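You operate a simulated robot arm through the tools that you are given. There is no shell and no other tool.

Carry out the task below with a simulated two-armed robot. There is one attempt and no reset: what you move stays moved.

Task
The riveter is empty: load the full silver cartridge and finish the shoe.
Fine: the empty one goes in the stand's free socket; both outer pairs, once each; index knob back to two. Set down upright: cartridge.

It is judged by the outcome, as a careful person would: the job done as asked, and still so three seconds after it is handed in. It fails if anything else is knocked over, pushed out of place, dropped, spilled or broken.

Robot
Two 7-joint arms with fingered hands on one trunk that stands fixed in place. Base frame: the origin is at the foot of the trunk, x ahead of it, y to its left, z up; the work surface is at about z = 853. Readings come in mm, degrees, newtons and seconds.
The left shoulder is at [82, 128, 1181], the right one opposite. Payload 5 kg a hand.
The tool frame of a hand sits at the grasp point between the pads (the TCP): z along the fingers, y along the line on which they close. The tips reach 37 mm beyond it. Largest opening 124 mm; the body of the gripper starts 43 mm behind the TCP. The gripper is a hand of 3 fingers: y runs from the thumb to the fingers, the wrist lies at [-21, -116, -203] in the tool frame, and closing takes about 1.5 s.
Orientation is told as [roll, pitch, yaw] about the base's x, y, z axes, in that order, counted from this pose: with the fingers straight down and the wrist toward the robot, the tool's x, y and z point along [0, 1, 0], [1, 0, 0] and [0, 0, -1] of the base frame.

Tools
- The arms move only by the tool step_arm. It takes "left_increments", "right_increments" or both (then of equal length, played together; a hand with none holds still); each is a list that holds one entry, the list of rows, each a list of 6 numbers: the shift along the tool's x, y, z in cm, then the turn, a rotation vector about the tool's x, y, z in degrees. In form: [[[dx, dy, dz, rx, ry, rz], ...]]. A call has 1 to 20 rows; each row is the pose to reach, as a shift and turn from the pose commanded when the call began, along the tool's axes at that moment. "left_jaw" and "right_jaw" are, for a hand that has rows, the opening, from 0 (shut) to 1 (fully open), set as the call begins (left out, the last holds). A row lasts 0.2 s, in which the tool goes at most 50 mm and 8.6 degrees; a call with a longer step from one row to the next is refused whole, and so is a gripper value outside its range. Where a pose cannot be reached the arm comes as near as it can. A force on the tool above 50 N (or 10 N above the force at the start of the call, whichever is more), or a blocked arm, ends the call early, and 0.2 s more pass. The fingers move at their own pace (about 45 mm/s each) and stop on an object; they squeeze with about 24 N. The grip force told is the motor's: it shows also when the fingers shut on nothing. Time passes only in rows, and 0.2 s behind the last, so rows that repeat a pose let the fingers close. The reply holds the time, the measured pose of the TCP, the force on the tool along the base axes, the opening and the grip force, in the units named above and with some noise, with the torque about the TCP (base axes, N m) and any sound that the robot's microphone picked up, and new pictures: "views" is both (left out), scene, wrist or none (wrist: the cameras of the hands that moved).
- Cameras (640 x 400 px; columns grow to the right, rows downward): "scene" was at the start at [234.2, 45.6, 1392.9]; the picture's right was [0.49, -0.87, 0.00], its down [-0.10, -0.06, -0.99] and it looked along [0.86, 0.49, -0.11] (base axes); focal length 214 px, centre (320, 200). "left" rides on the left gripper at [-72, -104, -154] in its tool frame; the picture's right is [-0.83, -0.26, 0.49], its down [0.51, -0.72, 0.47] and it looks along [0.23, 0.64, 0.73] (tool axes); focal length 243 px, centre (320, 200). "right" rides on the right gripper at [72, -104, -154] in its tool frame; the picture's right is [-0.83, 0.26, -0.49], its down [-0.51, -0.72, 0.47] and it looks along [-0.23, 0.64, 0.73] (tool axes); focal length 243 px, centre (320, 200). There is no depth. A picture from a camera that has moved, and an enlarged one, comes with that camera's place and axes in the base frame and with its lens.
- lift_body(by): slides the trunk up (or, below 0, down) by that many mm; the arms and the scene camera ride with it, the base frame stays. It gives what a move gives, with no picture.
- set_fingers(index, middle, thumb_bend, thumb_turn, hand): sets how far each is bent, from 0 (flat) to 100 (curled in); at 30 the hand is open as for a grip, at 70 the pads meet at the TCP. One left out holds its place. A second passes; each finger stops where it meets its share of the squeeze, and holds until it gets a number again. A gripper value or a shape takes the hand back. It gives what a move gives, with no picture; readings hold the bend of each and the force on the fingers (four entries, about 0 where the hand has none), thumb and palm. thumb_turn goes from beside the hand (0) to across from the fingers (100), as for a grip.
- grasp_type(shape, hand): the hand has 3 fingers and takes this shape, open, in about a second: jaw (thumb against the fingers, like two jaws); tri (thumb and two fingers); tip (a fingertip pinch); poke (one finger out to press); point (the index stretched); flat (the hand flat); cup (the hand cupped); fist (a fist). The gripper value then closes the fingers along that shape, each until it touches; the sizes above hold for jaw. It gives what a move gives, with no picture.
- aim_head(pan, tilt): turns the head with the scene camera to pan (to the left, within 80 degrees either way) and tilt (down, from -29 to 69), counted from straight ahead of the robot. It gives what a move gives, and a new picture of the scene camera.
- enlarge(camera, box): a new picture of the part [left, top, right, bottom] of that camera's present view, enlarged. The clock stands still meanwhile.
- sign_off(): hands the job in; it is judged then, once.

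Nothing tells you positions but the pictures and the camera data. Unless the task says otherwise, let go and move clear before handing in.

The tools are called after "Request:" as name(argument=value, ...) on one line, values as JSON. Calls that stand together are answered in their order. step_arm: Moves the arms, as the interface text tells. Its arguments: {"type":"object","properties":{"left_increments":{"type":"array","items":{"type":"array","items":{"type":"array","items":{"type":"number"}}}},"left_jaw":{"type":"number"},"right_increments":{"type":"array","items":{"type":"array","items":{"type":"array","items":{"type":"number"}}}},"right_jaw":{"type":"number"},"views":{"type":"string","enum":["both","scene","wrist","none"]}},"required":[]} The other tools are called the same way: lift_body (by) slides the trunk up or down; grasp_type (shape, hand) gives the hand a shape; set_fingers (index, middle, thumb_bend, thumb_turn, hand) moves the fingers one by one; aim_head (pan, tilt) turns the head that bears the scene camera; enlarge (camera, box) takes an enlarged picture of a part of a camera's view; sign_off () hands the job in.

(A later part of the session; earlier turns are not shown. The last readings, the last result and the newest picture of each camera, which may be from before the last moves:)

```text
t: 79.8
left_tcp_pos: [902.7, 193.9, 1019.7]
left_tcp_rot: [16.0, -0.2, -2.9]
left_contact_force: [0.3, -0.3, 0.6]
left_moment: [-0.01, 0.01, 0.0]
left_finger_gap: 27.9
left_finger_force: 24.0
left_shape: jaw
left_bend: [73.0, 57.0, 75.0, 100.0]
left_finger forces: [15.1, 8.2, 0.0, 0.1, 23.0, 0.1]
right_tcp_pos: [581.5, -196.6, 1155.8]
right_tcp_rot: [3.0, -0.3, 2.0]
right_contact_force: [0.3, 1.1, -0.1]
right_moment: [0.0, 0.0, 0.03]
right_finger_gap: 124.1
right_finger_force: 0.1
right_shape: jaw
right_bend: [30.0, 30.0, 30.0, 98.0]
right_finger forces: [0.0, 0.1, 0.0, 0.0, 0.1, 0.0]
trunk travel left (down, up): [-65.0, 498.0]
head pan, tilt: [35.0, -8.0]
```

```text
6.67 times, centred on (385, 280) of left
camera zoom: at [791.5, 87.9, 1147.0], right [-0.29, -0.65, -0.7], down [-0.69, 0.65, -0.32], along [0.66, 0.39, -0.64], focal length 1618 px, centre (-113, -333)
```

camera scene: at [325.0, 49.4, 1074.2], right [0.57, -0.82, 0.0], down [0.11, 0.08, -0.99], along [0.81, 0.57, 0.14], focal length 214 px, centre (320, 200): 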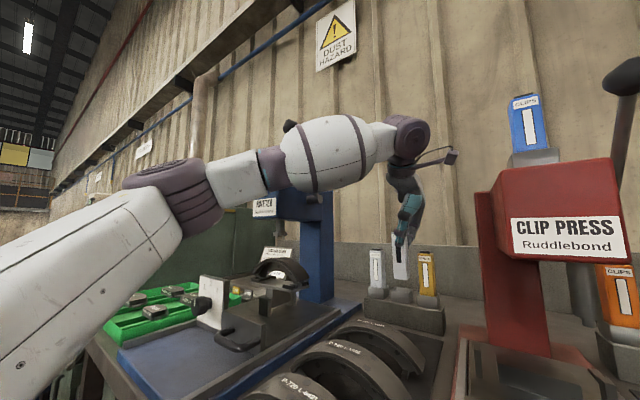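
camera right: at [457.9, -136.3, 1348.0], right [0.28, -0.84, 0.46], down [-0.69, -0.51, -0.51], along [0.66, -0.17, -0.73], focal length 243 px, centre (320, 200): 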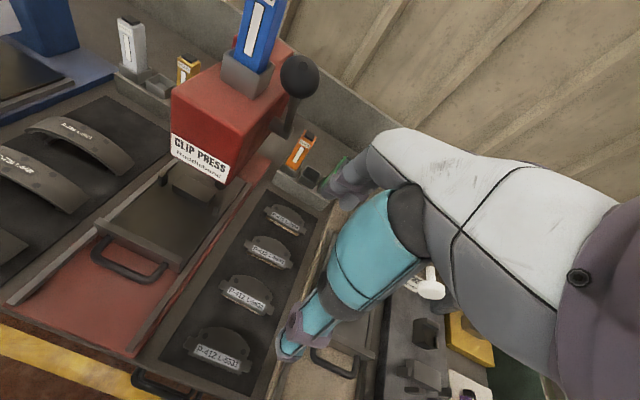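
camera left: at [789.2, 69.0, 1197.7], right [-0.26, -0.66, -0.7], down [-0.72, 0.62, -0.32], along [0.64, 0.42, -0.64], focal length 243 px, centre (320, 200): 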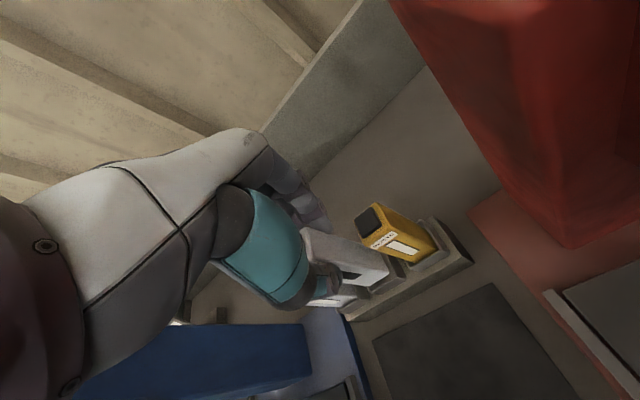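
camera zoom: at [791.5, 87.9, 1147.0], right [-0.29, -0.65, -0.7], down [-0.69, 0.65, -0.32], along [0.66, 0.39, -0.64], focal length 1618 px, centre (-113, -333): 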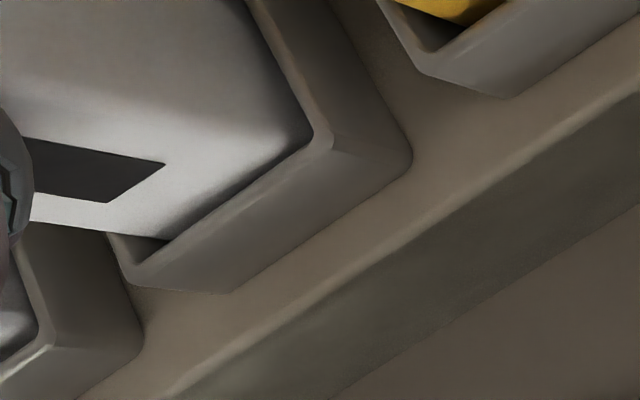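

The empty cartridge is seated in the free socket at the same height as its neighbours. I'll open the hand and withdraw straight up.

Request:
step_arm(left_increments=[[[0, 0, 0, 0, 0, 0], [0, 0, 0, 0, 0, 0], [0, 0, 0, 0, 0, 0], [0, 0, 0, 0, 0, 0], [0, 0, 0, 0, 0, 0], [0, 0, 0, 0, 0, 0], [0, 0, 0, 0, 0, 0], [0.28, 0, -0.96, 0, 0, 0], [0.69, 0, -2.4, 0, 0, 0], [1.24, 0, -4.3, 0, 0, 0], [1.79, 0, -6.25, 0, 0, 0], [2.2, 0, -7.7, 0, 0, 0]]], left_jaw=1.0, views="both")

Request:
enlarge(camera="scene", box=[370, 230, 450, 310])

Request:
enlarge(camera="left", box=[270, 180, 470, 320])

```text
t: 82.4
left_tcp_pos: [903.0, 194.7, 1099.6]
left_tcp_rot: [15.9, 0.0, -2.9]
left_contact_force: [-0.3, 0.8, 0.3]
left_moment: [-0.02, -0.01, -0.03]
left_finger_gap: 123.6
left_finger_force: 0.0
left_shape: jaw
left_bend: [30.0, 30.0, 30.0, 98.0]
left_finger forces: [0.0, 0.0, 0.0, 0.1, 0.0, 0.1]
right_tcp_pos: [582.3, -196.4, 1154.2]
right_tcp_rot: [3.0, -0.1, 2.0]
right_contact_force: [0.1, 0.1, -1.1]
right_moment: [0.0, 0.09, 0.01]
right_finger_gap: 124.1
right_finger_force: 0.1
right_shape: jaw
right_bend: [30.0, 30.0, 30.0, 98.0]
right_finger forces: [0.0, 0.0, 0.1, 0.0, 0.0, 0.0]
trunk travel left (down, up): [-65.0, 498.0]
head pan, tilt: [35.0, -8.0]
camera scene: at [325.8, 49.7, 1073.9], right [0.57, -0.82, 0.0], down [0.11, 0.08, -0.99], along [0.81, 0.57, 0.14], focal length 214 px, centre (320, 200)
camera left: at [791.9, 89.4, 1226.3], right [-0.29, -0.65, -0.7], down [-0.69, 0.65, -0.31], along [0.66, 0.39, -0.64], focal length 243 px, centre (320, 200)
```

scene: 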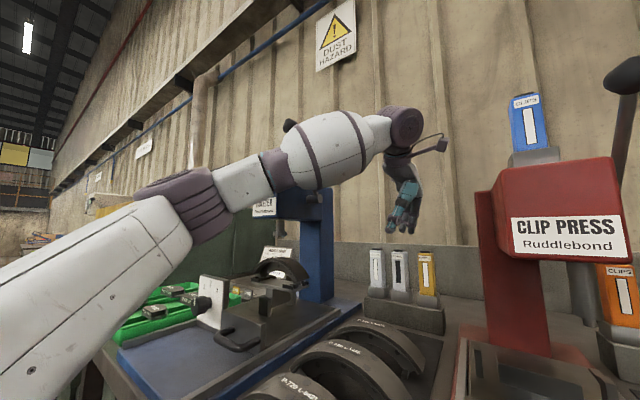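
left: 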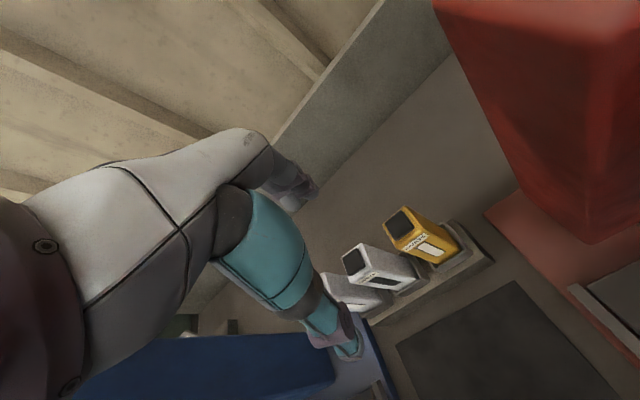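

```text
5.00 times, centred on (410, 270) of scene
camera zoom: at [325.8, 49.7, 1073.9], right [0.57, -0.82, 0.0], down [0.11, 0.08, -0.99], along [0.81, 0.57, 0.14], focal length 1072 px, centre (-130, -150)
```

zoom: 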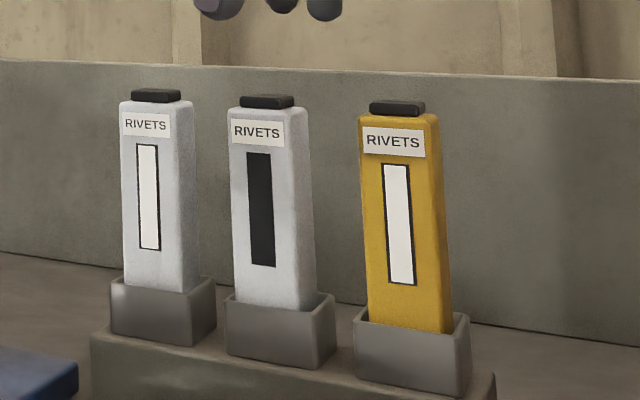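

```text
2.86 times, centred on (370, 250) of left
camera zoom: at [791.9, 89.4, 1226.3], right [-0.29, -0.65, -0.7], down [-0.69, 0.65, -0.31], along [0.66, 0.39, -0.64], focal length 693 px, centre (177, 57)
```

zoom: 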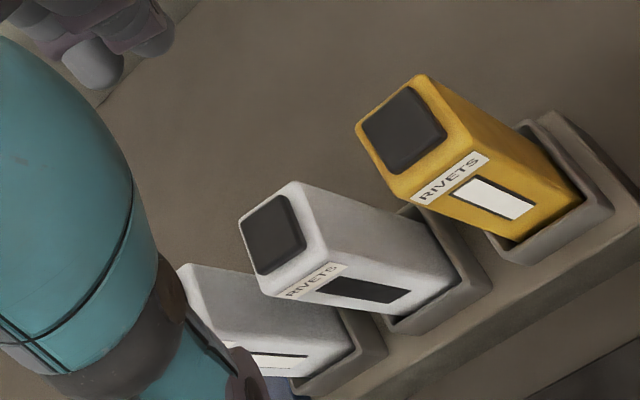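

The empty cartridge now stands upright in the free socket, undisturbed after release. Next I'll move above the full silver one (about y = 260) and tilt the hand to 30° so the wrist stays where it is clear.

Request:
step_arm(left_increments=[[[1.2, -0.1, 0.2, 0, 4, 0], [2.4, -0.2, 0.7, 0, 8, 0], [3.6, -0.3, 1.2, 0, 12, 0], [4.68, -0.35, 1.76, 0, 14, 0], [4.68, -0.35, 1.76, 0, 14, 0]]], left_jaw=1.0, views="both")

Request:
enlarge(camera="left", box=[270, 180, 470, 320])

Request:
enlarge(camera="scene", box=[220, 90, 460, 310])

```text
t: 83.6
left_tcp_pos: [900.3, 244.7, 1094.2]
left_tcp_rot: [30.0, -0.2, -3.0]
left_contact_force: [0.3, 0.0, -0.5]
left_moment: [0.01, -0.02, 0.01]
left_finger_gap: 123.9
left_finger_force: 0.1
left_shape: jaw
left_bend: [30.0, 30.0, 30.0, 98.0]
left_finger forces: [0.1, 0.0, 0.0, 0.0, 0.0, 0.0]
right_tcp_pos: [582.6, -198.3, 1155.6]
right_tcp_rot: [3.0, -0.2, 2.0]
right_contact_force: [-0.7, -0.2, 0.5]
right_moment: [0.0, -0.03, -0.04]
right_finger_gap: 124.0
right_finger_force: 0.1
right_shape: jaw
right_bend: [30.0, 30.0, 30.0, 98.0]
right_finger forces: [0.0, 0.0, 0.1, 0.0, 0.0, 0.1]
trunk travel left (down, up): [-65.0, 498.0]
head pan, tilt: [35.0, -8.0]
camera scene: at [324.8, 49.3, 1074.3], right [0.57, -0.82, 0.0], down [0.11, 0.08, -0.99], along [0.81, 0.57, 0.14], focal length 214 px, centre (320, 200)
camera left: at [788.1, 110.3, 1191.6], right [-0.28, -0.46, -0.84], down [-0.69, 0.71, -0.16], along [0.67, 0.53, -0.52], focal length 243 px, centre (320, 200)
```

scene: 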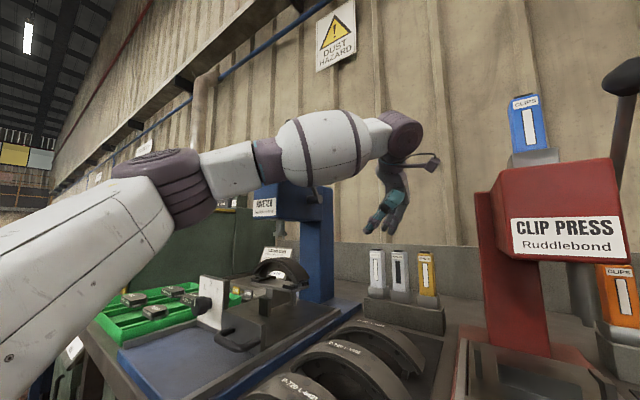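
left: 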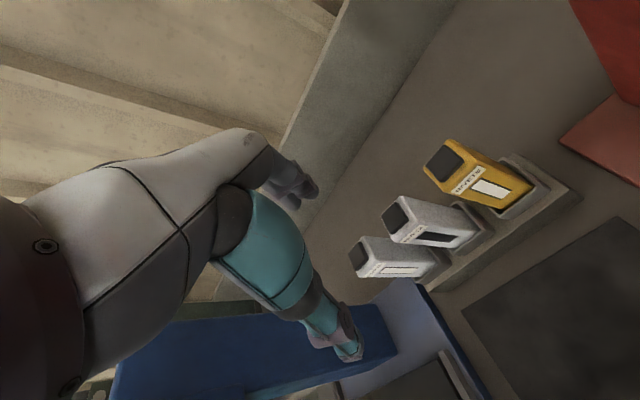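

```text
2.86 times, centred on (370, 250) of left
camera zoom: at [788.1, 110.3, 1191.6], right [-0.28, -0.46, -0.84], down [-0.69, 0.71, -0.16], along [0.67, 0.53, -0.52], focal length 693 px, centre (177, 57)
```

zoom: 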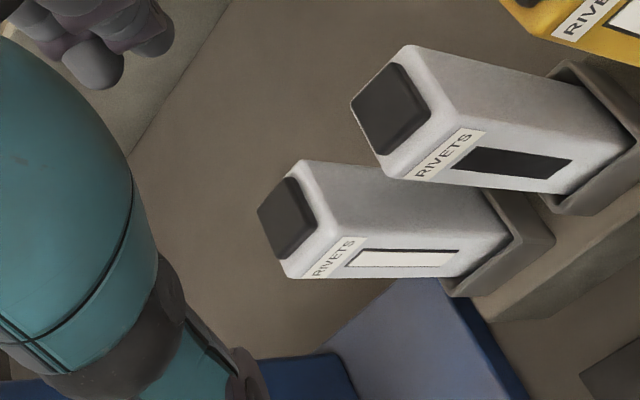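

```text
1.82 times, centred on (340, 200) of scene
camera zoom: at [324.8, 49.3, 1074.3], right [0.57, -0.82, 0.0], down [0.11, 0.08, -0.99], along [0.81, 0.57, 0.14], focal length 390 px, centre (284, 200)
```

zoom: 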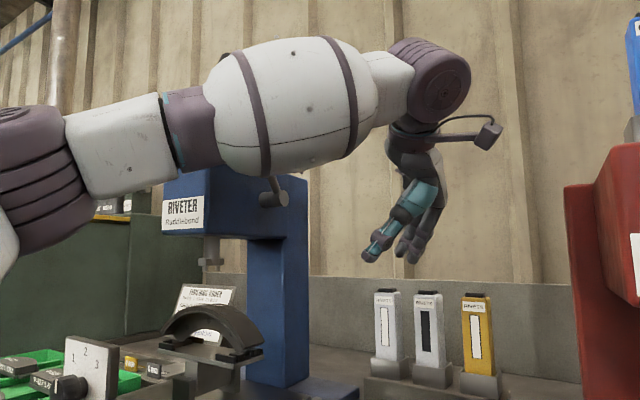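

The silver cap centre projects to (901.7, 262.5). I'll lower the tilted hand around it, stopping partway to check the palm's clearance over the empty cartridge.

Request:
step_arm(left_increments=[[[-0.9, 0.2, 1.6, 0, 0, 0], [-1.6, 0.26, 2.9, 0, 0, 0], [-2.35, 0.26, 4.2, 0, 0, 0], [-2.35, 0.26, 4.2, 0, 0, 0]]], left_jaw=1.0, views="wrist")

Request:
enlarge(camera="scene", box=[350, 190, 450, 310])

Request:
enlarge(camera="left", box=[270, 180, 470, 320])

```text
t: 84.6
left_tcp_pos: [905.4, 244.4, 1048.6]
left_tcp_rot: [29.9, -0.2, -2.9]
left_contact_force: [0.6, 0.5, 0.3]
left_moment: [-0.01, 0.01, -0.01]
left_finger_gap: 123.9
left_finger_force: 0.0
left_shape: jaw
left_bend: [30.0, 30.0, 30.0, 98.0]
left_finger forces: [0.0, 0.1, 0.0, 0.0, 0.1, 0.0]
right_tcp_pos: [581.2, -197.4, 1155.7]
right_tcp_rot: [3.0, -0.1, 2.0]
right_contact_force: [0.1, -0.2, 0.4]
right_moment: [0.0, 0.01, 0.0]
right_finger_gap: 124.0
right_finger_force: 0.0
right_shape: jaw
right_bend: [30.0, 30.0, 30.0, 98.0]
right_finger forces: [0.0, 0.1, 0.1, 0.1, 0.1, 0.0]
trunk travel left (down, up): [-65.0, 498.0]
head pan, tilt: [35.0, -8.0]
camera left: at [793.2, 110.6, 1144.5], right [-0.28, -0.46, -0.84], down [-0.69, 0.71, -0.16], along [0.67, 0.53, -0.52], focal length 243 px, centre (320, 200)
```

left: 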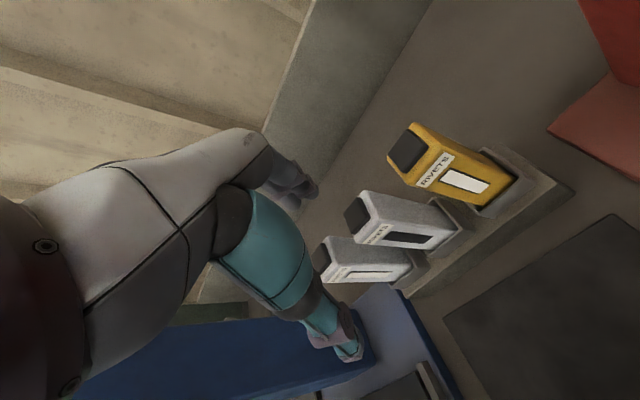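

```text
3.33 times, centred on (400, 250) of scene
camera zoom: at [324.7, 49.4, 1074.3], right [0.57, -0.82, 0.0], down [0.11, 0.08, -0.99], along [0.81, 0.57, 0.14], focal length 715 px, centre (53, 33)
```

zoom: 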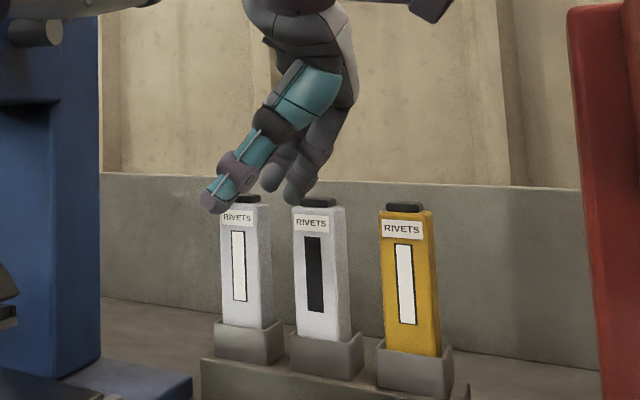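

```text
2.86 times, centred on (370, 250) of left
camera zoom: at [793.2, 110.6, 1144.5], right [-0.28, -0.46, -0.84], down [-0.69, 0.71, -0.16], along [0.67, 0.53, -0.52], focal length 693 px, centre (177, 57)
```

zoom: 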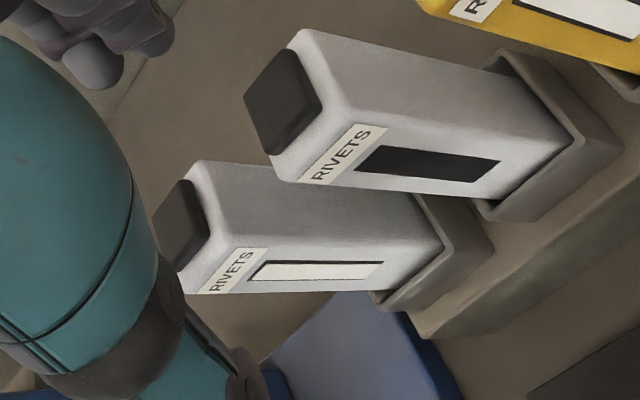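

Clearances look fine. I'll go down the last 28 mm to the grip height.

Request:
step_arm(left_increments=[[[-0.4, -0.15, 0.8, 0, 0, 0], [-0.9, -0.2, 1.7, 0, 0, 0], [-1.28, -0.21, 2.49, 0, 0, 0], [-1.28, -0.21, 2.49, 0, 0, 0]]], left_jaw=1.0, views="none")

Request:
enlarge(camera="scene", box=[350, 190, 450, 310])

Request:
enlarge(camera="left", box=[230, 150, 430, 320])

```text
t: 85.6
left_tcp_pos: [902.5, 247.3, 1021.0]
left_tcp_rot: [29.9, -0.2, -2.9]
left_contact_force: [-0.6, 0.7, 0.0]
left_moment: [-0.01, 0.02, -0.03]
left_finger_gap: 123.8
left_finger_force: 0.1
left_shape: jaw
left_bend: [30.0, 30.0, 30.0, 98.0]
left_finger forces: [0.0, 0.1, 0.0, 0.0, 0.1, 0.1]
right_tcp_pos: [582.0, -197.8, 1155.4]
right_tcp_rot: [3.0, -0.2, 2.0]
right_contact_force: [0.7, 0.3, -0.7]
right_moment: [0.01, -0.03, -0.01]
right_finger_gap: 124.1
right_finger_force: 0.1
right_shape: jaw
right_bend: [30.0, 30.0, 30.0, 98.0]
right_finger forces: [0.0, 0.0, 0.0, 0.1, 0.0, 0.0]
trunk travel left (down, up): [-65.0, 498.0]
head pan, tilt: [35.0, -8.0]
```

```text
3.33 times, centred on (400, 250) of scene
camera zoom: at [324.7, 49.3, 1074.3], right [0.57, -0.82, 0.0], down [0.11, 0.08, -0.99], along [0.81, 0.57, 0.14], focal length 715 px, centre (53, 33)
```

zoom: 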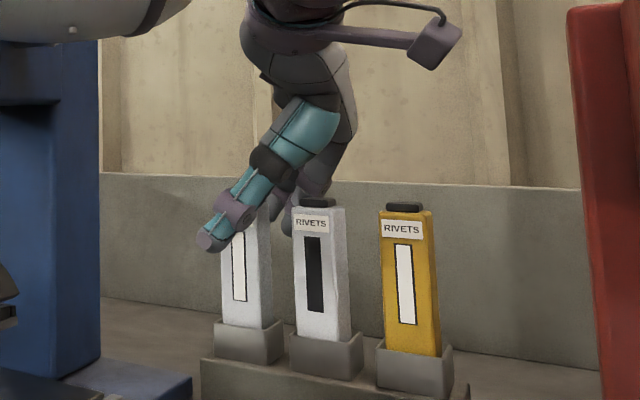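

```text
2.35 times, centred on (330, 235) of left
camera zoom: at [790.3, 112.7, 1117.1], right [-0.28, -0.46, -0.84], down [-0.69, 0.71, -0.16], along [0.67, 0.53, -0.52], focal length 571 px, centre (296, 118)
```

zoom: 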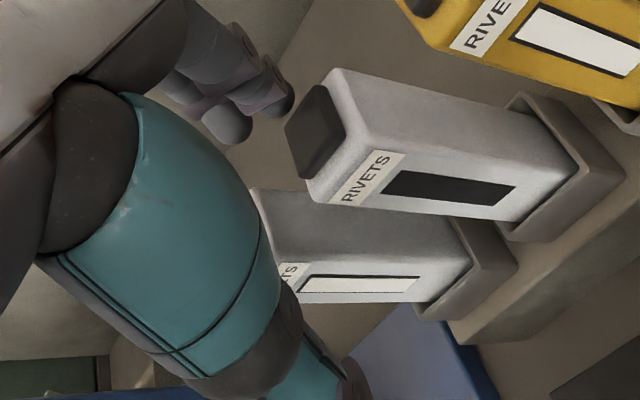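

The thumb and fingers straddle the silver cartridge and the palm clears the empty one. Closing.

Request:
step_arm(left_increments=[[[0, 0, 0, 0, 0, 0], [0, 0, 0, 0, 0, 0], [0, 0, 0, 0, 0, 0], [0, 0, 0, 0, 0, 0], [0, 0, 0, 0, 0, 0], [0, 0, 0, 0, 0, 0], [0, 0, 0, 0, 0, 0], [0, 0, 0, 0, 0, 0], [0, 0, 0, 0, 0, 0]]], left_jaw=0.0, views="none")

Request:
enlarge(camera="scene", box=[350, 190, 450, 310])

Request:
enlarge(camera="left", box=[230, 150, 430, 320])

```text
t: 87.6
left_tcp_pos: [902.2, 245.4, 1020.2]
left_tcp_rot: [29.9, 0.0, -2.9]
left_contact_force: [-0.2, 0.3, 0.6]
left_moment: [-0.07, 0.0, 0.04]
left_finger_gap: 27.0
left_finger_force: 24.1
left_shape: jaw
left_bend: [73.0, 59.0, 74.0, 100.0]
left_finger forces: [13.7, 7.5, 0.0, 0.0, 21.2, 0.1]
right_tcp_pos: [582.4, -199.0, 1154.4]
right_tcp_rot: [3.0, -0.1, 2.0]
right_contact_force: [-0.7, 0.2, -0.8]
right_moment: [-0.03, 0.01, 0.01]
right_finger_gap: 123.9
right_finger_force: 0.0
right_shape: jaw
right_bend: [30.0, 30.0, 30.0, 98.0]
right_finger forces: [0.1, 0.0, 0.1, 0.1, 0.0, 0.0]
trunk travel left (down, up): [-65.0, 498.0]
head pan, tilt: [35.0, -8.0]
```

```text
3.33 times, centred on (400, 250) of scene
camera zoom: at [324.9, 49.4, 1074.3], right [0.57, -0.82, 0.0], down [0.11, 0.08, -0.99], along [0.81, 0.57, 0.14], focal length 715 px, centre (53, 33)
```

zoom: 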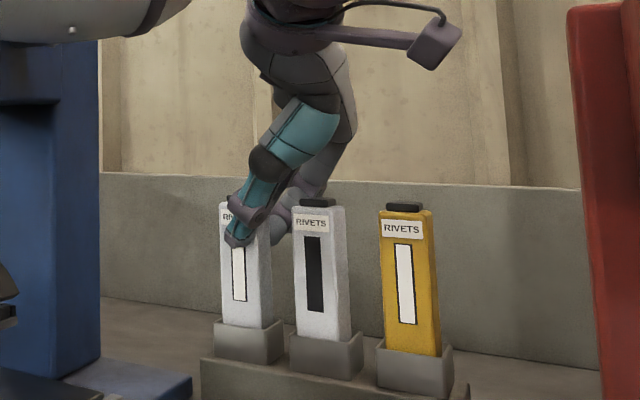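

```text
2.35 times, centred on (330, 235) of left
camera zoom: at [790.6, 112.8, 1116.8], right [-0.28, -0.46, -0.84], down [-0.69, 0.71, -0.16], along [0.67, 0.53, -0.52], focal length 571 px, centre (296, 118)
```

zoom: 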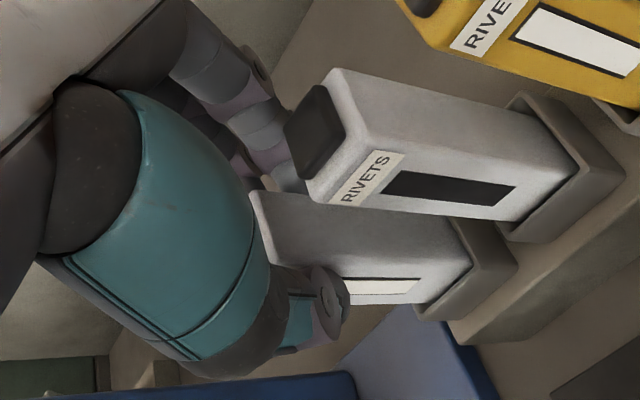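

Good grip (27 mm, 24 N). Lifting the silver cartridge straight up out of its socket.

Request:
step_arm(left_increments=[[[0.25, 0, -0.43, 0, 0, 0], [0.75, 0, -1.3, 0, 0, 0], [1.5, 0, -2.6, 0, 0, 0], [2.25, 0, -3.9, 0, 0, 0], [3.0, 0, -5.2, 0, 0, 0], [3.5, 0, -6.06, 0, 0, 0], [3.5, 0, -6.06, 0, 0, 0]]], views="both")

Request:
enlarge(camera="scene", box=[350, 190, 450, 310])

```text
t: 89.2
left_tcp_pos: [903.6, 244.9, 1090.3]
left_tcp_rot: [29.9, -0.1, -2.9]
left_contact_force: [0.8, 1.0, -1.8]
left_moment: [-0.02, -0.04, -0.01]
left_finger_gap: 26.9
left_finger_force: 23.8
left_shape: jaw
left_bend: [73.0, 59.0, 74.0, 100.0]
left_finger forces: [13.8, 7.4, 0.0, 0.0, 21.2, 0.0]
right_tcp_pos: [582.1, -196.8, 1156.1]
right_tcp_rot: [3.0, -0.1, 1.9]
right_contact_force: [0.0, 1.4, 0.0]
right_moment: [0.02, 0.04, 0.03]
right_finger_gap: 123.9
right_finger_force: 0.0
right_shape: jaw
right_bend: [30.0, 30.0, 30.0, 98.0]
right_finger forces: [0.0, 0.0, 0.0, 0.0, 0.0, 0.0]
trunk travel left (down, up): [-65.0, 498.0]
head pan, tilt: [35.0, -8.0]
camera scene: at [324.9, 49.4, 1074.3], right [0.57, -0.82, 0.0], down [0.11, 0.08, -0.99], along [0.81, 0.57, 0.14], focal length 214 px, centre (320, 200)
camera left: at [792.0, 111.6, 1187.3], right [-0.28, -0.46, -0.84], down [-0.69, 0.71, -0.16], along [0.67, 0.53, -0.52], focal length 243 px, centre (320, 200)
```

scene: 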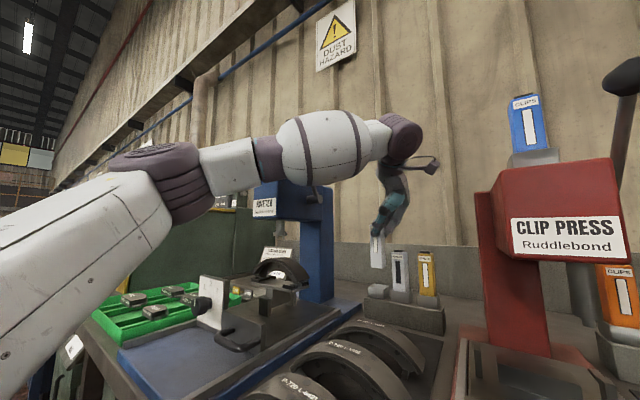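
left: 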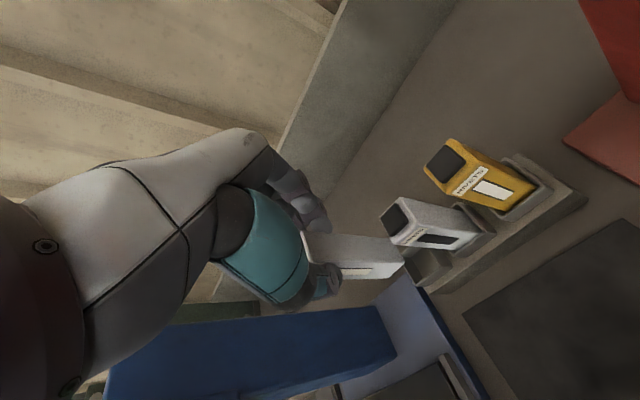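

```text
3.33 times, centred on (400, 250) of scene
camera zoom: at [324.9, 49.4, 1074.3], right [0.57, -0.82, 0.0], down [0.11, 0.08, -0.99], along [0.81, 0.57, 0.14], focal length 715 px, centre (53, 33)
```

zoom: 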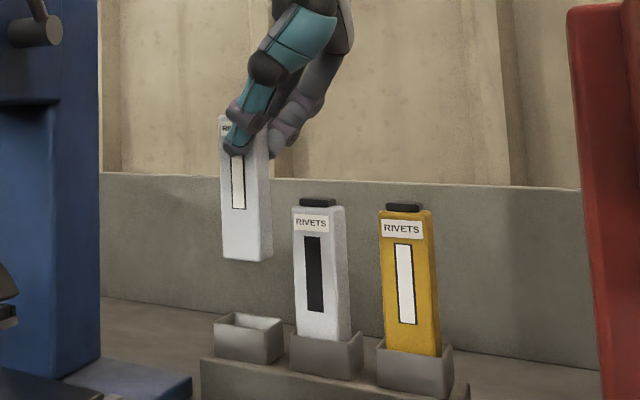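

The silver cartridge is out and hangs vertical; the others are undisturbed. I'll retreat back to the free space in front.

Request:
step_arm(left_increments=[[[-0.5, -4.0, -0.6, 0, 0, 0], [-1.3, -8.0, -1.4, 0, 0, 0], [-2.3, -12.0, -2.4, 0, 0, 0], [-3.2, -16.0, -3.4, 0, 0, 0], [-4.0, -20.0, -4.3, 0, 0, 0], [-4.86, -23.98, -5.12, 0, 0, 0], [-4.86, -23.98, -5.12, 0, 0, 0]]], views="scene")

Request:
lift_body(by=200)

Request:
lift_body(by=180)

Request:
aim_head(pan=28, tilt=20)

```text
t: 90.8
left_tcp_pos: [660.0, 187.1, 1108.0]
left_tcp_rot: [29.9, 0.1, -2.8]
left_contact_force: [-0.1, 0.1, -1.6]
left_moment: [-0.03, 0.01, 0.01]
left_finger_gap: 26.9
left_finger_force: 24.1
left_shape: jaw
left_bend: [73.0, 59.0, 74.0, 100.0]
left_finger forces: [13.9, 7.5, 0.0, 0.0, 21.5, 0.1]
right_tcp_pos: [584.0, -197.9, 1153.6]
right_tcp_rot: [3.0, -0.1, 2.0]
right_contact_force: [0.9, -0.2, -0.2]
right_moment: [0.0, 0.01, -0.05]
right_finger_gap: 124.0
right_finger_force: 0.1
right_shape: jaw
right_bend: [30.0, 30.0, 30.0, 98.0]
right_finger forces: [0.0, 0.1, 0.0, 0.0, 0.1, 0.0]
trunk travel left (down, up): [-65.0, 498.0]
head pan, tilt: [35.0, -8.0]
camera scene: at [326.3, 49.6, 1073.7], right [0.57, -0.82, 0.0], down [0.11, 0.08, -0.99], along [0.81, 0.57, 0.14], focal length 214 px, centre (320, 200)
```

scene: 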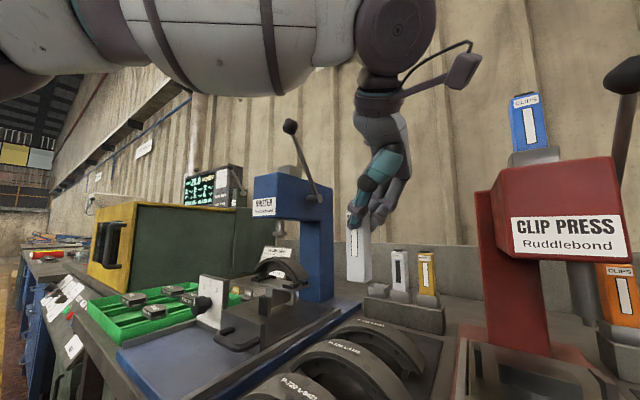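

```text
t: 93.0
left_tcp_pos: [659.8, 189.4, 1309.0]
left_tcp_rot: [30.0, -0.1, -3.0]
left_contact_force: [-0.6, -1.4, -1.4]
left_moment: [-0.02, 0.05, 0.01]
left_finger_gap: 27.1
left_finger_force: 24.1
left_shape: jaw
left_bend: [73.0, 59.0, 74.0, 100.0]
left_finger forces: [14.0, 7.5, 0.1, 0.1, 21.5, 0.0]
right_tcp_pos: [582.8, -197.2, 1354.5]
right_tcp_rot: [3.0, -0.1, 2.0]
right_contact_force: [-1.1, 0.2, 0.1]
right_moment: [-0.03, 0.03, 0.0]
right_finger_gap: 123.9
right_finger_force: 0.1
right_shape: jaw
right_bend: [30.0, 30.0, 30.0, 98.0]
right_finger forces: [0.0, 0.0, 0.0, 0.0, 0.0, 0.0]
trunk travel left (down, up): [-265.0, 298.0]
head pan, tilt: [35.0, -8.0]
```

```text
t: 95.0
left_tcp_pos: [660.1, 191.0, 1489.3]
left_tcp_rot: [29.9, 0.0, -2.8]
left_contact_force: [0.4, 0.0, -2.3]
left_moment: [-0.05, -0.01, -0.02]
left_finger_gap: 27.0
left_finger_force: 24.1
left_shape: jaw
left_bend: [73.0, 59.0, 74.0, 100.0]
left_finger forces: [14.0, 7.5, 0.0, 0.0, 21.5, 0.0]
right_tcp_pos: [582.4, -198.0, 1534.3]
right_tcp_rot: [3.0, -0.1, 2.0]
right_contact_force: [0.0, 0.8, 0.3]
right_moment: [0.0, 0.01, -0.07]
right_finger_gap: 123.9
right_finger_force: 0.1
right_shape: jaw
right_bend: [30.0, 30.0, 30.0, 98.0]
right_finger forces: [0.0, 0.0, 0.1, 0.1, 0.0, 0.1]
trunk travel left (down, up): [-445.0, 118.0]
head pan, tilt: [35.0, -8.0]
```

```text
t: 95.9
left_tcp_pos: [658.7, 190.2, 1490.2]
left_tcp_rot: [29.9, -0.1, -2.8]
left_contact_force: [-0.4, 0.0, -2.3]
left_moment: [-0.02, -0.02, -0.03]
left_finger_gap: 26.9
left_finger_force: 24.5
left_shape: jaw
left_bend: [73.0, 59.0, 74.0, 100.0]
left_finger forces: [14.0, 7.5, 0.0, 0.0, 21.5, 0.0]
right_tcp_pos: [582.0, -197.8, 1535.2]
right_tcp_rot: [3.1, -0.2, 2.0]
right_contact_force: [-0.1, 0.3, 0.6]
right_moment: [-0.02, 0.01, 0.01]
right_finger_gap: 124.1
right_finger_force: 0.0
right_shape: jaw
right_bend: [30.0, 30.0, 30.0, 98.0]
right_finger forces: [0.1, 0.0, 0.0, 0.0, 0.1, 0.0]
trunk travel left (down, up): [-445.0, 118.0]
head pan, tilt: [28.0, 20.0]
camera scene: at [213.7, 44.0, 1447.5], right [0.47, -0.88, 0.0], down [-0.3, -0.16, -0.94], along [0.83, 0.44, -0.34], focal length 214 px, centre (320, 200)
```

scene: 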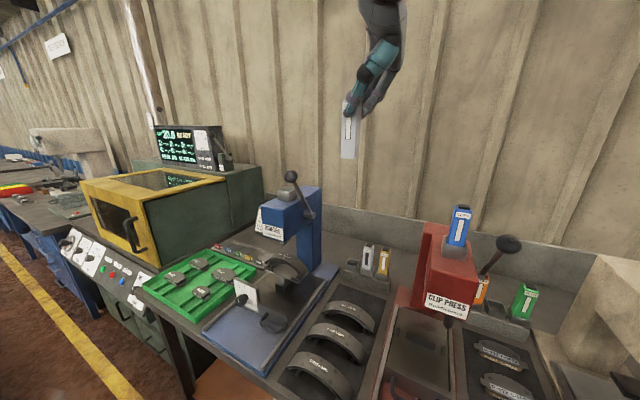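

Trunk is up and the silver cartridge is in front. I'll carry it over to above the riveter's socket, keeping high over the lever.

Request:
step_arm(left_increments=[[[0.2, 4.49, 0.12, 0, 0, 0], [1.26, 8.64, 0.73, 0, 0, 0], [5.15, 8.4, 2.97, 0, 0, 0], [9.04, 8.17, 5.22, 0, 0, 0], [12.93, 7.93, 7.47, 0, 0, 0], [16.83, 7.69, 9.71, 0, 0, 0], [20.46, 7.47, 11.81, 0, 0, 0], [20.91, 7.42, 13.23, 0, 0, 0], [19.16, 7.42, 16.26, 0, 0, 0], [19.16, 7.42, 16.26, 0, 0, 0]]], views="both")

Request:
enlarge(camera="left", box=[300, 200, 460, 340])

Request:
enlarge(camera="scene", box=[250, 110, 350, 230])

```text
t: 98.1
left_tcp_pos: [745.3, 435.6, 1444.5]
left_tcp_rot: [30.0, -0.2, -2.9]
left_contact_force: [0.4, 0.4, -0.9]
left_moment: [-0.04, -0.05, -0.01]
left_finger_gap: 27.0
left_finger_force: 24.0
left_shape: jaw
left_bend: [73.0, 59.0, 74.0, 100.0]
left_finger forces: [13.8, 7.5, 0.0, 0.1, 21.3, 0.0]
right_tcp_pos: [580.9, -197.0, 1535.4]
right_tcp_rot: [3.1, -0.1, 2.0]
right_contact_force: [0.0, 0.8, 0.0]
right_moment: [0.0, 0.01, 0.0]
right_finger_gap: 123.7
right_finger_force: 0.0
right_shape: jaw
right_bend: [30.0, 30.0, 30.0, 98.0]
right_finger forces: [0.0, 0.2, 0.0, 0.0, 0.0, 0.0]
trunk travel left (down, up): [-445.0, 118.0]
head pan, tilt: [28.0, 20.0]
camera scene: at [213.1, 44.4, 1447.5], right [0.47, -0.88, 0.0], down [-0.3, -0.16, -0.94], along [0.83, 0.44, -0.34], focal length 214 px, centre (320, 200)
camera left: at [633.4, 301.7, 1540.7], right [-0.28, -0.46, -0.84], down [-0.69, 0.71, -0.16], along [0.67, 0.53, -0.52], focal length 243 px, centre (320, 200)
```

scene: 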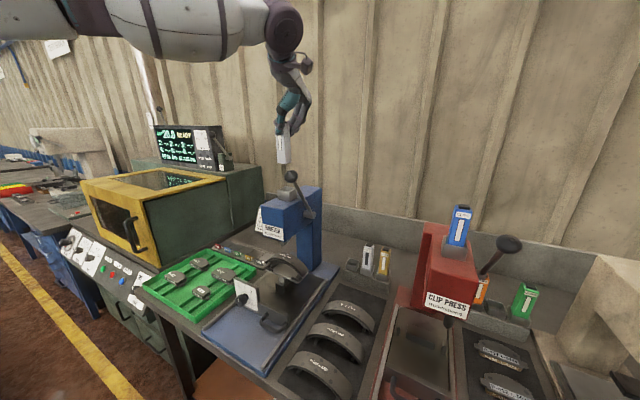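
left: 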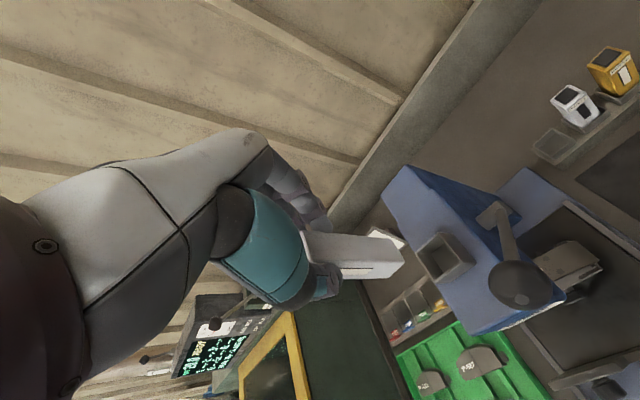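

```text
2.86 times, centred on (380, 270) of left
camera zoom: at [633.4, 301.7, 1540.7], right [-0.28, -0.46, -0.84], down [-0.69, 0.71, -0.16], along [0.67, 0.53, -0.52], focal length 693 px, centre (149, 0)
```

zoom: 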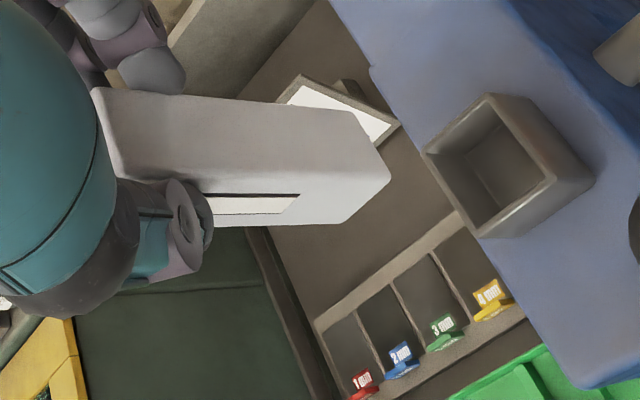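

```text
3.33 times, centred on (300, 170) of scene
camera zoom: at [213.1, 44.4, 1447.5], right [0.47, -0.88, 0.0], down [-0.3, -0.16, -0.94], along [0.83, 0.44, -0.34], focal length 715 px, centre (387, 300)
```

zoom: 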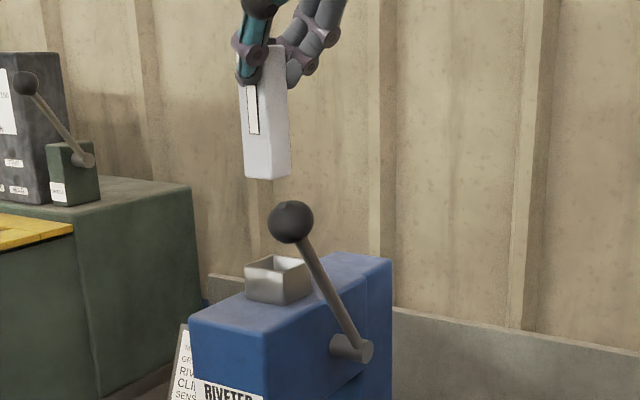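

The cartridge is about 4–6 mm left of the socket centre. I'll shift right 4 mm and descend to just above the rim for a close check.

Request:
step_arm(left_increments=[[[-0.9, 0, 1.3, 0, 0, 0], [-1.9, 0.02, 2.8, 0, 0, 0], [-2.9, 0.02, 4.3, 0, 0, 0], [-3.65, 0.02, 5.52, 0, 0, 0], [-3.65, 0.02, 5.52, 0, 0, 0]]], views="wrist")

Request:
enlarge(camera="left", box=[350, 230, 450, 310])

Request:
enlarge(camera="scene", box=[265, 130, 325, 210])

```text
t: 99.3
left_tcp_pos: [748.0, 429.8, 1379.8]
left_tcp_rot: [30.0, -0.1, -2.9]
left_contact_force: [-0.3, 0.3, -1.7]
left_moment: [-0.08, -0.01, -0.01]
left_finger_gap: 26.8
left_finger_force: 23.8
left_shape: jaw
left_bend: [73.0, 59.0, 74.0, 100.0]
left_finger forces: [13.8, 7.5, 0.1, 0.0, 21.3, 0.0]
right_tcp_pos: [581.5, -196.6, 1534.9]
right_tcp_rot: [3.0, -0.3, 2.0]
right_contact_force: [1.1, 0.1, -0.1]
right_moment: [0.0, -0.06, 0.02]
right_finger_gap: 123.8
right_finger_force: 0.0
right_shape: jaw
right_bend: [30.0, 30.0, 30.0, 98.0]
right_finger forces: [0.0, 0.0, 0.1, 0.0, 0.0, 0.1]
trunk travel left (down, up): [-445.0, 118.0]
head pan, tilt: [28.0, 20.0]
camera left: at [635.1, 296.6, 1475.4], right [-0.28, -0.46, -0.84], down [-0.69, 0.71, -0.16], along [0.67, 0.53, -0.52], focal length 243 px, centre (320, 200)
```

left: 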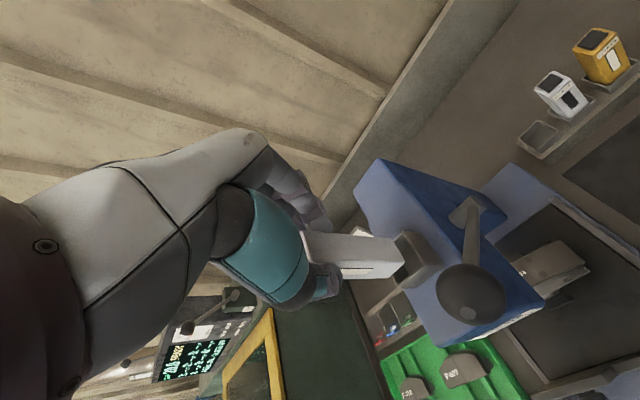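

```text
5.00 times, centred on (400, 270) of left
camera zoom: at [635.1, 296.6, 1475.4], right [-0.28, -0.46, -0.84], down [-0.69, 0.71, -0.16], along [0.67, 0.53, -0.52], focal length 1213 px, centre (-80, -150)
```

zoom: 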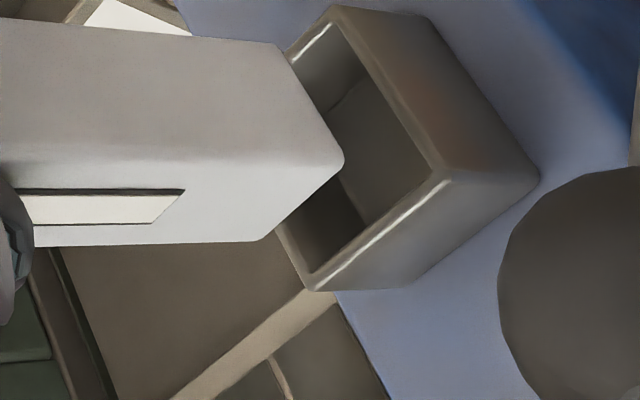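

```text
5.00 times, centred on (295, 170) of scene
camera zoom: at [213.6, 44.0, 1447.4], right [0.47, -0.88, 0.0], down [-0.3, -0.16, -0.94], along [0.83, 0.44, -0.34], focal length 1072 px, centre (445, 350)
```

zoom: 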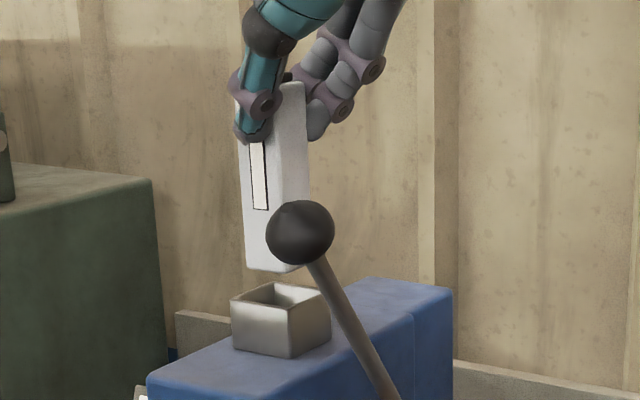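

The cartridge is centred over the riveter socket (about 6 mm side gaps, 4 mm front/back). Lowering it in.

Request:
step_arm(left_increments=[[[-0.5, 0, 0.87, 0, 0, 0], [-1.0, 0, 1.73, 0, 0, 0], [-1.5, 0, 2.6, 0, 0, 0], [-1.9, 0, 3.3, 0, 0, 0], [-2.2, 0, 3.8, 0, 0, 0], [-2.35, 0, 4.07, 0, 0, 0], [-2.35, 0, 4.07, 0, 0, 0]]], views="none")

Request:
enlarge(camera="left", box=[320, 210, 440, 310])

Request:
enlarge(camera="scene", box=[265, 130, 325, 210])

```text
t: 100.9
left_tcp_pos: [746.8, 429.9, 1330.7]
left_tcp_rot: [29.9, -0.1, -2.9]
left_contact_force: [-0.1, -0.1, -1.3]
left_moment: [-0.02, 0.04, -0.03]
left_finger_gap: 26.9
left_finger_force: 24.4
left_shape: jaw
left_bend: [73.0, 59.0, 74.0, 100.0]
left_finger forces: [13.8, 7.5, 0.1, 0.0, 21.3, 0.0]
right_tcp_pos: [582.3, -197.2, 1534.9]
right_tcp_rot: [3.0, -0.2, 2.0]
right_contact_force: [-0.6, -0.7, 0.0]
right_moment: [-0.01, -0.02, 0.02]
right_finger_gap: 123.8
right_finger_force: 0.0
right_shape: jaw
right_bend: [30.0, 30.0, 30.0, 98.0]
right_finger forces: [0.0, 0.0, 0.0, 0.1, 0.0, 0.1]
trunk travel left (down, up): [-445.0, 118.0]
head pan, tilt: [28.0, 20.0]
```

```text
4.00 times, centred on (380, 260) of left
camera zoom: at [634.7, 296.8, 1427.8], right [-0.28, -0.46, -0.84], down [-0.69, 0.71, -0.16], along [0.67, 0.53, -0.52], focal length 970 px, centre (80, -40)
```

zoom: 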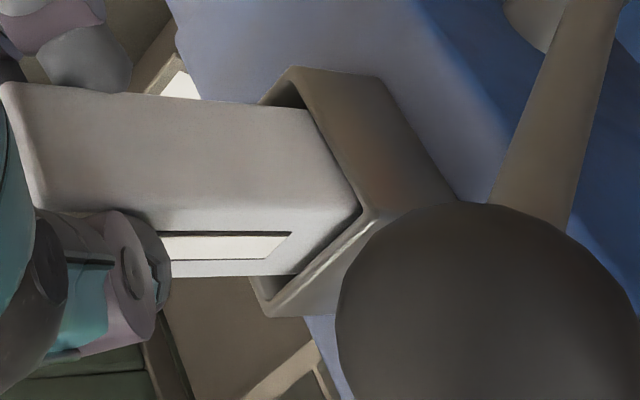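

```text
5.00 times, centred on (295, 170) of scene
camera zoom: at [214.1, 44.0, 1447.3], right [0.47, -0.88, 0.0], down [-0.3, -0.16, -0.94], along [0.83, 0.44, -0.34], focal length 1072 px, centre (445, 350)
```

zoom: 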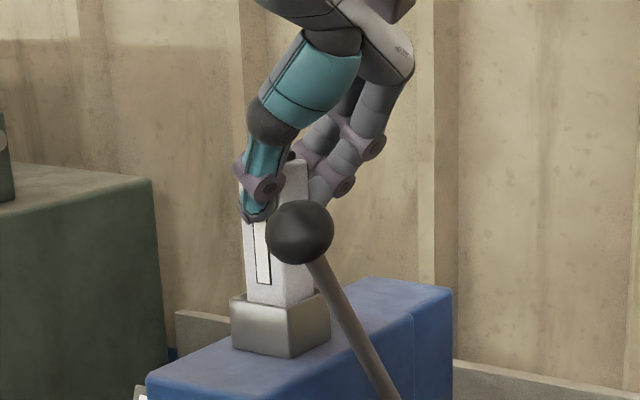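

It's in, about 1–2 mm above the seat. I'll lower slightly until it rests, then release.

Request:
step_arm(left_increments=[[[-0.1, 0, 0.17, 0, 0, 0], [-0.2, 0, 0.35, 0, 0, 0], [-0.2, 0, 0.35, 0, 0, 0]]], views="none")

```text
t: 101.7
left_tcp_pos: [746.5, 429.7, 1328.7]
left_tcp_rot: [30.0, -0.2, -2.8]
left_contact_force: [1.8, 0.2, 7.7]
left_moment: [0.12, -0.12, -0.02]
left_finger_gap: 27.1
left_finger_force: 24.5
left_shape: jaw
left_bend: [73.0, 58.0, 74.0, 100.0]
left_finger forces: [14.6, 9.4, 0.0, 0.1, 22.0, 0.0]
right_tcp_pos: [582.9, -197.9, 1535.4]
right_tcp_rot: [3.0, -0.2, 2.1]
right_contact_force: [-1.0, 1.0, -0.4]
right_moment: [-0.01, 0.0, 0.0]
right_finger_gap: 124.0
right_finger_force: 0.0
right_shape: jaw
right_bend: [30.0, 30.0, 30.0, 98.0]
right_finger forces: [0.0, 0.1, 0.0, 0.0, 0.0, 0.0]
trunk travel left (down, up): [-445.0, 118.0]
head pan, tilt: [28.0, 20.0]
```

It rests on the socket floor (8 N). Opening the hand and withdrawing straight up.

Request:
step_arm(left_increments=[[[0, 0, 0, 0, 0, 0], [0, 0, 0, 0, 0, 0], [0, 0, 0, 0, 0, 0], [0, 0, 0, 0, 0, 0], [0, 0, 0, 0, 0, 0], [0, 0, 0, 0, 0, 0], [0, 0, 0, 0, 0, 0], [0.5, 0, -0.87, 0, 0, 0], [1.5, 0, -2.6, 0, 0, 0], [2.5, 0, -4.33, 0, 0, 0], [4.0, 0, -6.9, 0, 0, 0], [6.0, 0, -10.4, 0, 0, 0]]], left_jaw=1.0, views="both")

Request:
enlarge(camera="scene", box=[260, 130, 330, 220])

Request:
enlarge(camera="left", box=[320, 200, 480, 340])

```text
t: 104.3
left_tcp_pos: [743.4, 428.9, 1448.7]
left_tcp_rot: [30.0, -0.2, -2.8]
left_contact_force: [-0.1, -1.0, -0.4]
left_moment: [-0.02, 0.0, -0.02]
left_finger_gap: 123.4
left_finger_force: 0.2
left_shape: jaw
left_bend: [30.0, 30.0, 30.0, 98.0]
left_finger forces: [0.1, 0.0, 0.0, 0.0, 0.0, 0.1]
right_tcp_pos: [581.0, -198.4, 1535.4]
right_tcp_rot: [3.0, -0.2, 2.1]
right_contact_force: [-0.6, 0.6, -0.3]
right_moment: [0.06, 0.0, -0.01]
right_finger_gap: 124.0
right_finger_force: 0.1
right_shape: jaw
right_bend: [30.0, 30.0, 30.0, 98.0]
right_finger forces: [0.0, 0.0, 0.0, 0.0, 0.0, 0.0]
trunk travel left (down, up): [-445.0, 118.0]
head pan, tilt: [28.0, 20.0]
camera scene: at [212.7, 42.8, 1447.6], right [0.47, -0.88, 0.0], down [-0.3, -0.16, -0.94], along [0.83, 0.44, -0.34], focal length 214 px, centre (320, 200)
camera left: at [630.9, 296.1, 1545.0], right [-0.28, -0.46, -0.84], down [-0.69, 0.71, -0.16], along [0.67, 0.53, -0.52], focal length 243 px, centre (320, 200)
```

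scene: 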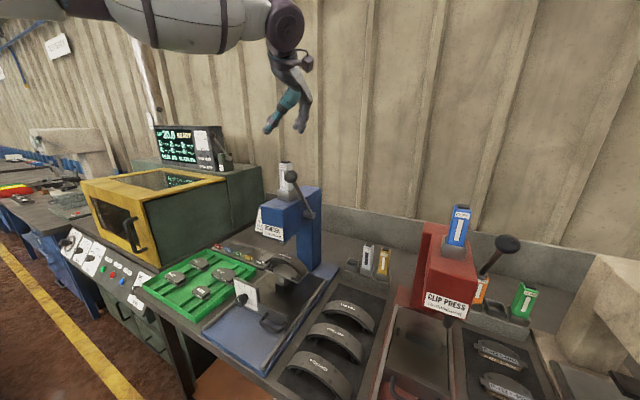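
left: 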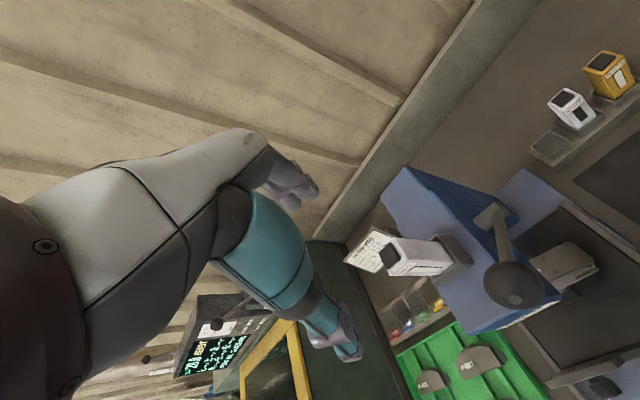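

```text
4.44 times, centred on (295, 175) of scene
camera zoom: at [212.7, 42.8, 1447.6], right [0.47, -0.88, 0.0], down [-0.3, -0.16, -0.94], along [0.83, 0.44, -0.34], focal length 953 px, centre (431, 311)
```

zoom: 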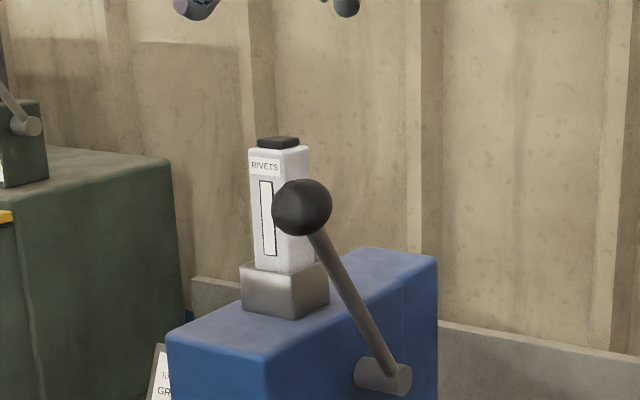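

```text
2.86 times, centred on (400, 270) of left
camera zoom: at [630.9, 296.1, 1545.0], right [-0.28, -0.46, -0.84], down [-0.69, 0.71, -0.16], along [0.67, 0.53, -0.52], focal length 693 px, centre (91, 0)
```

zoom: 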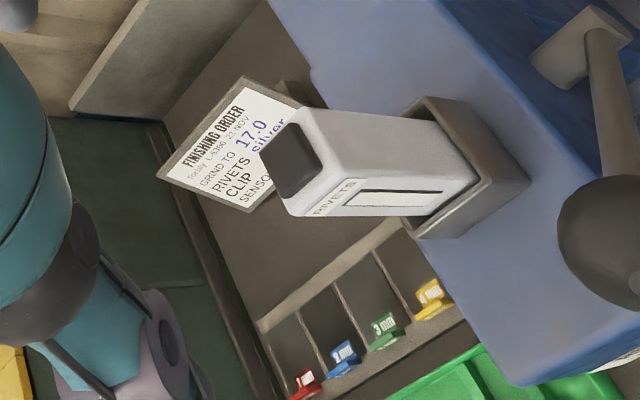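

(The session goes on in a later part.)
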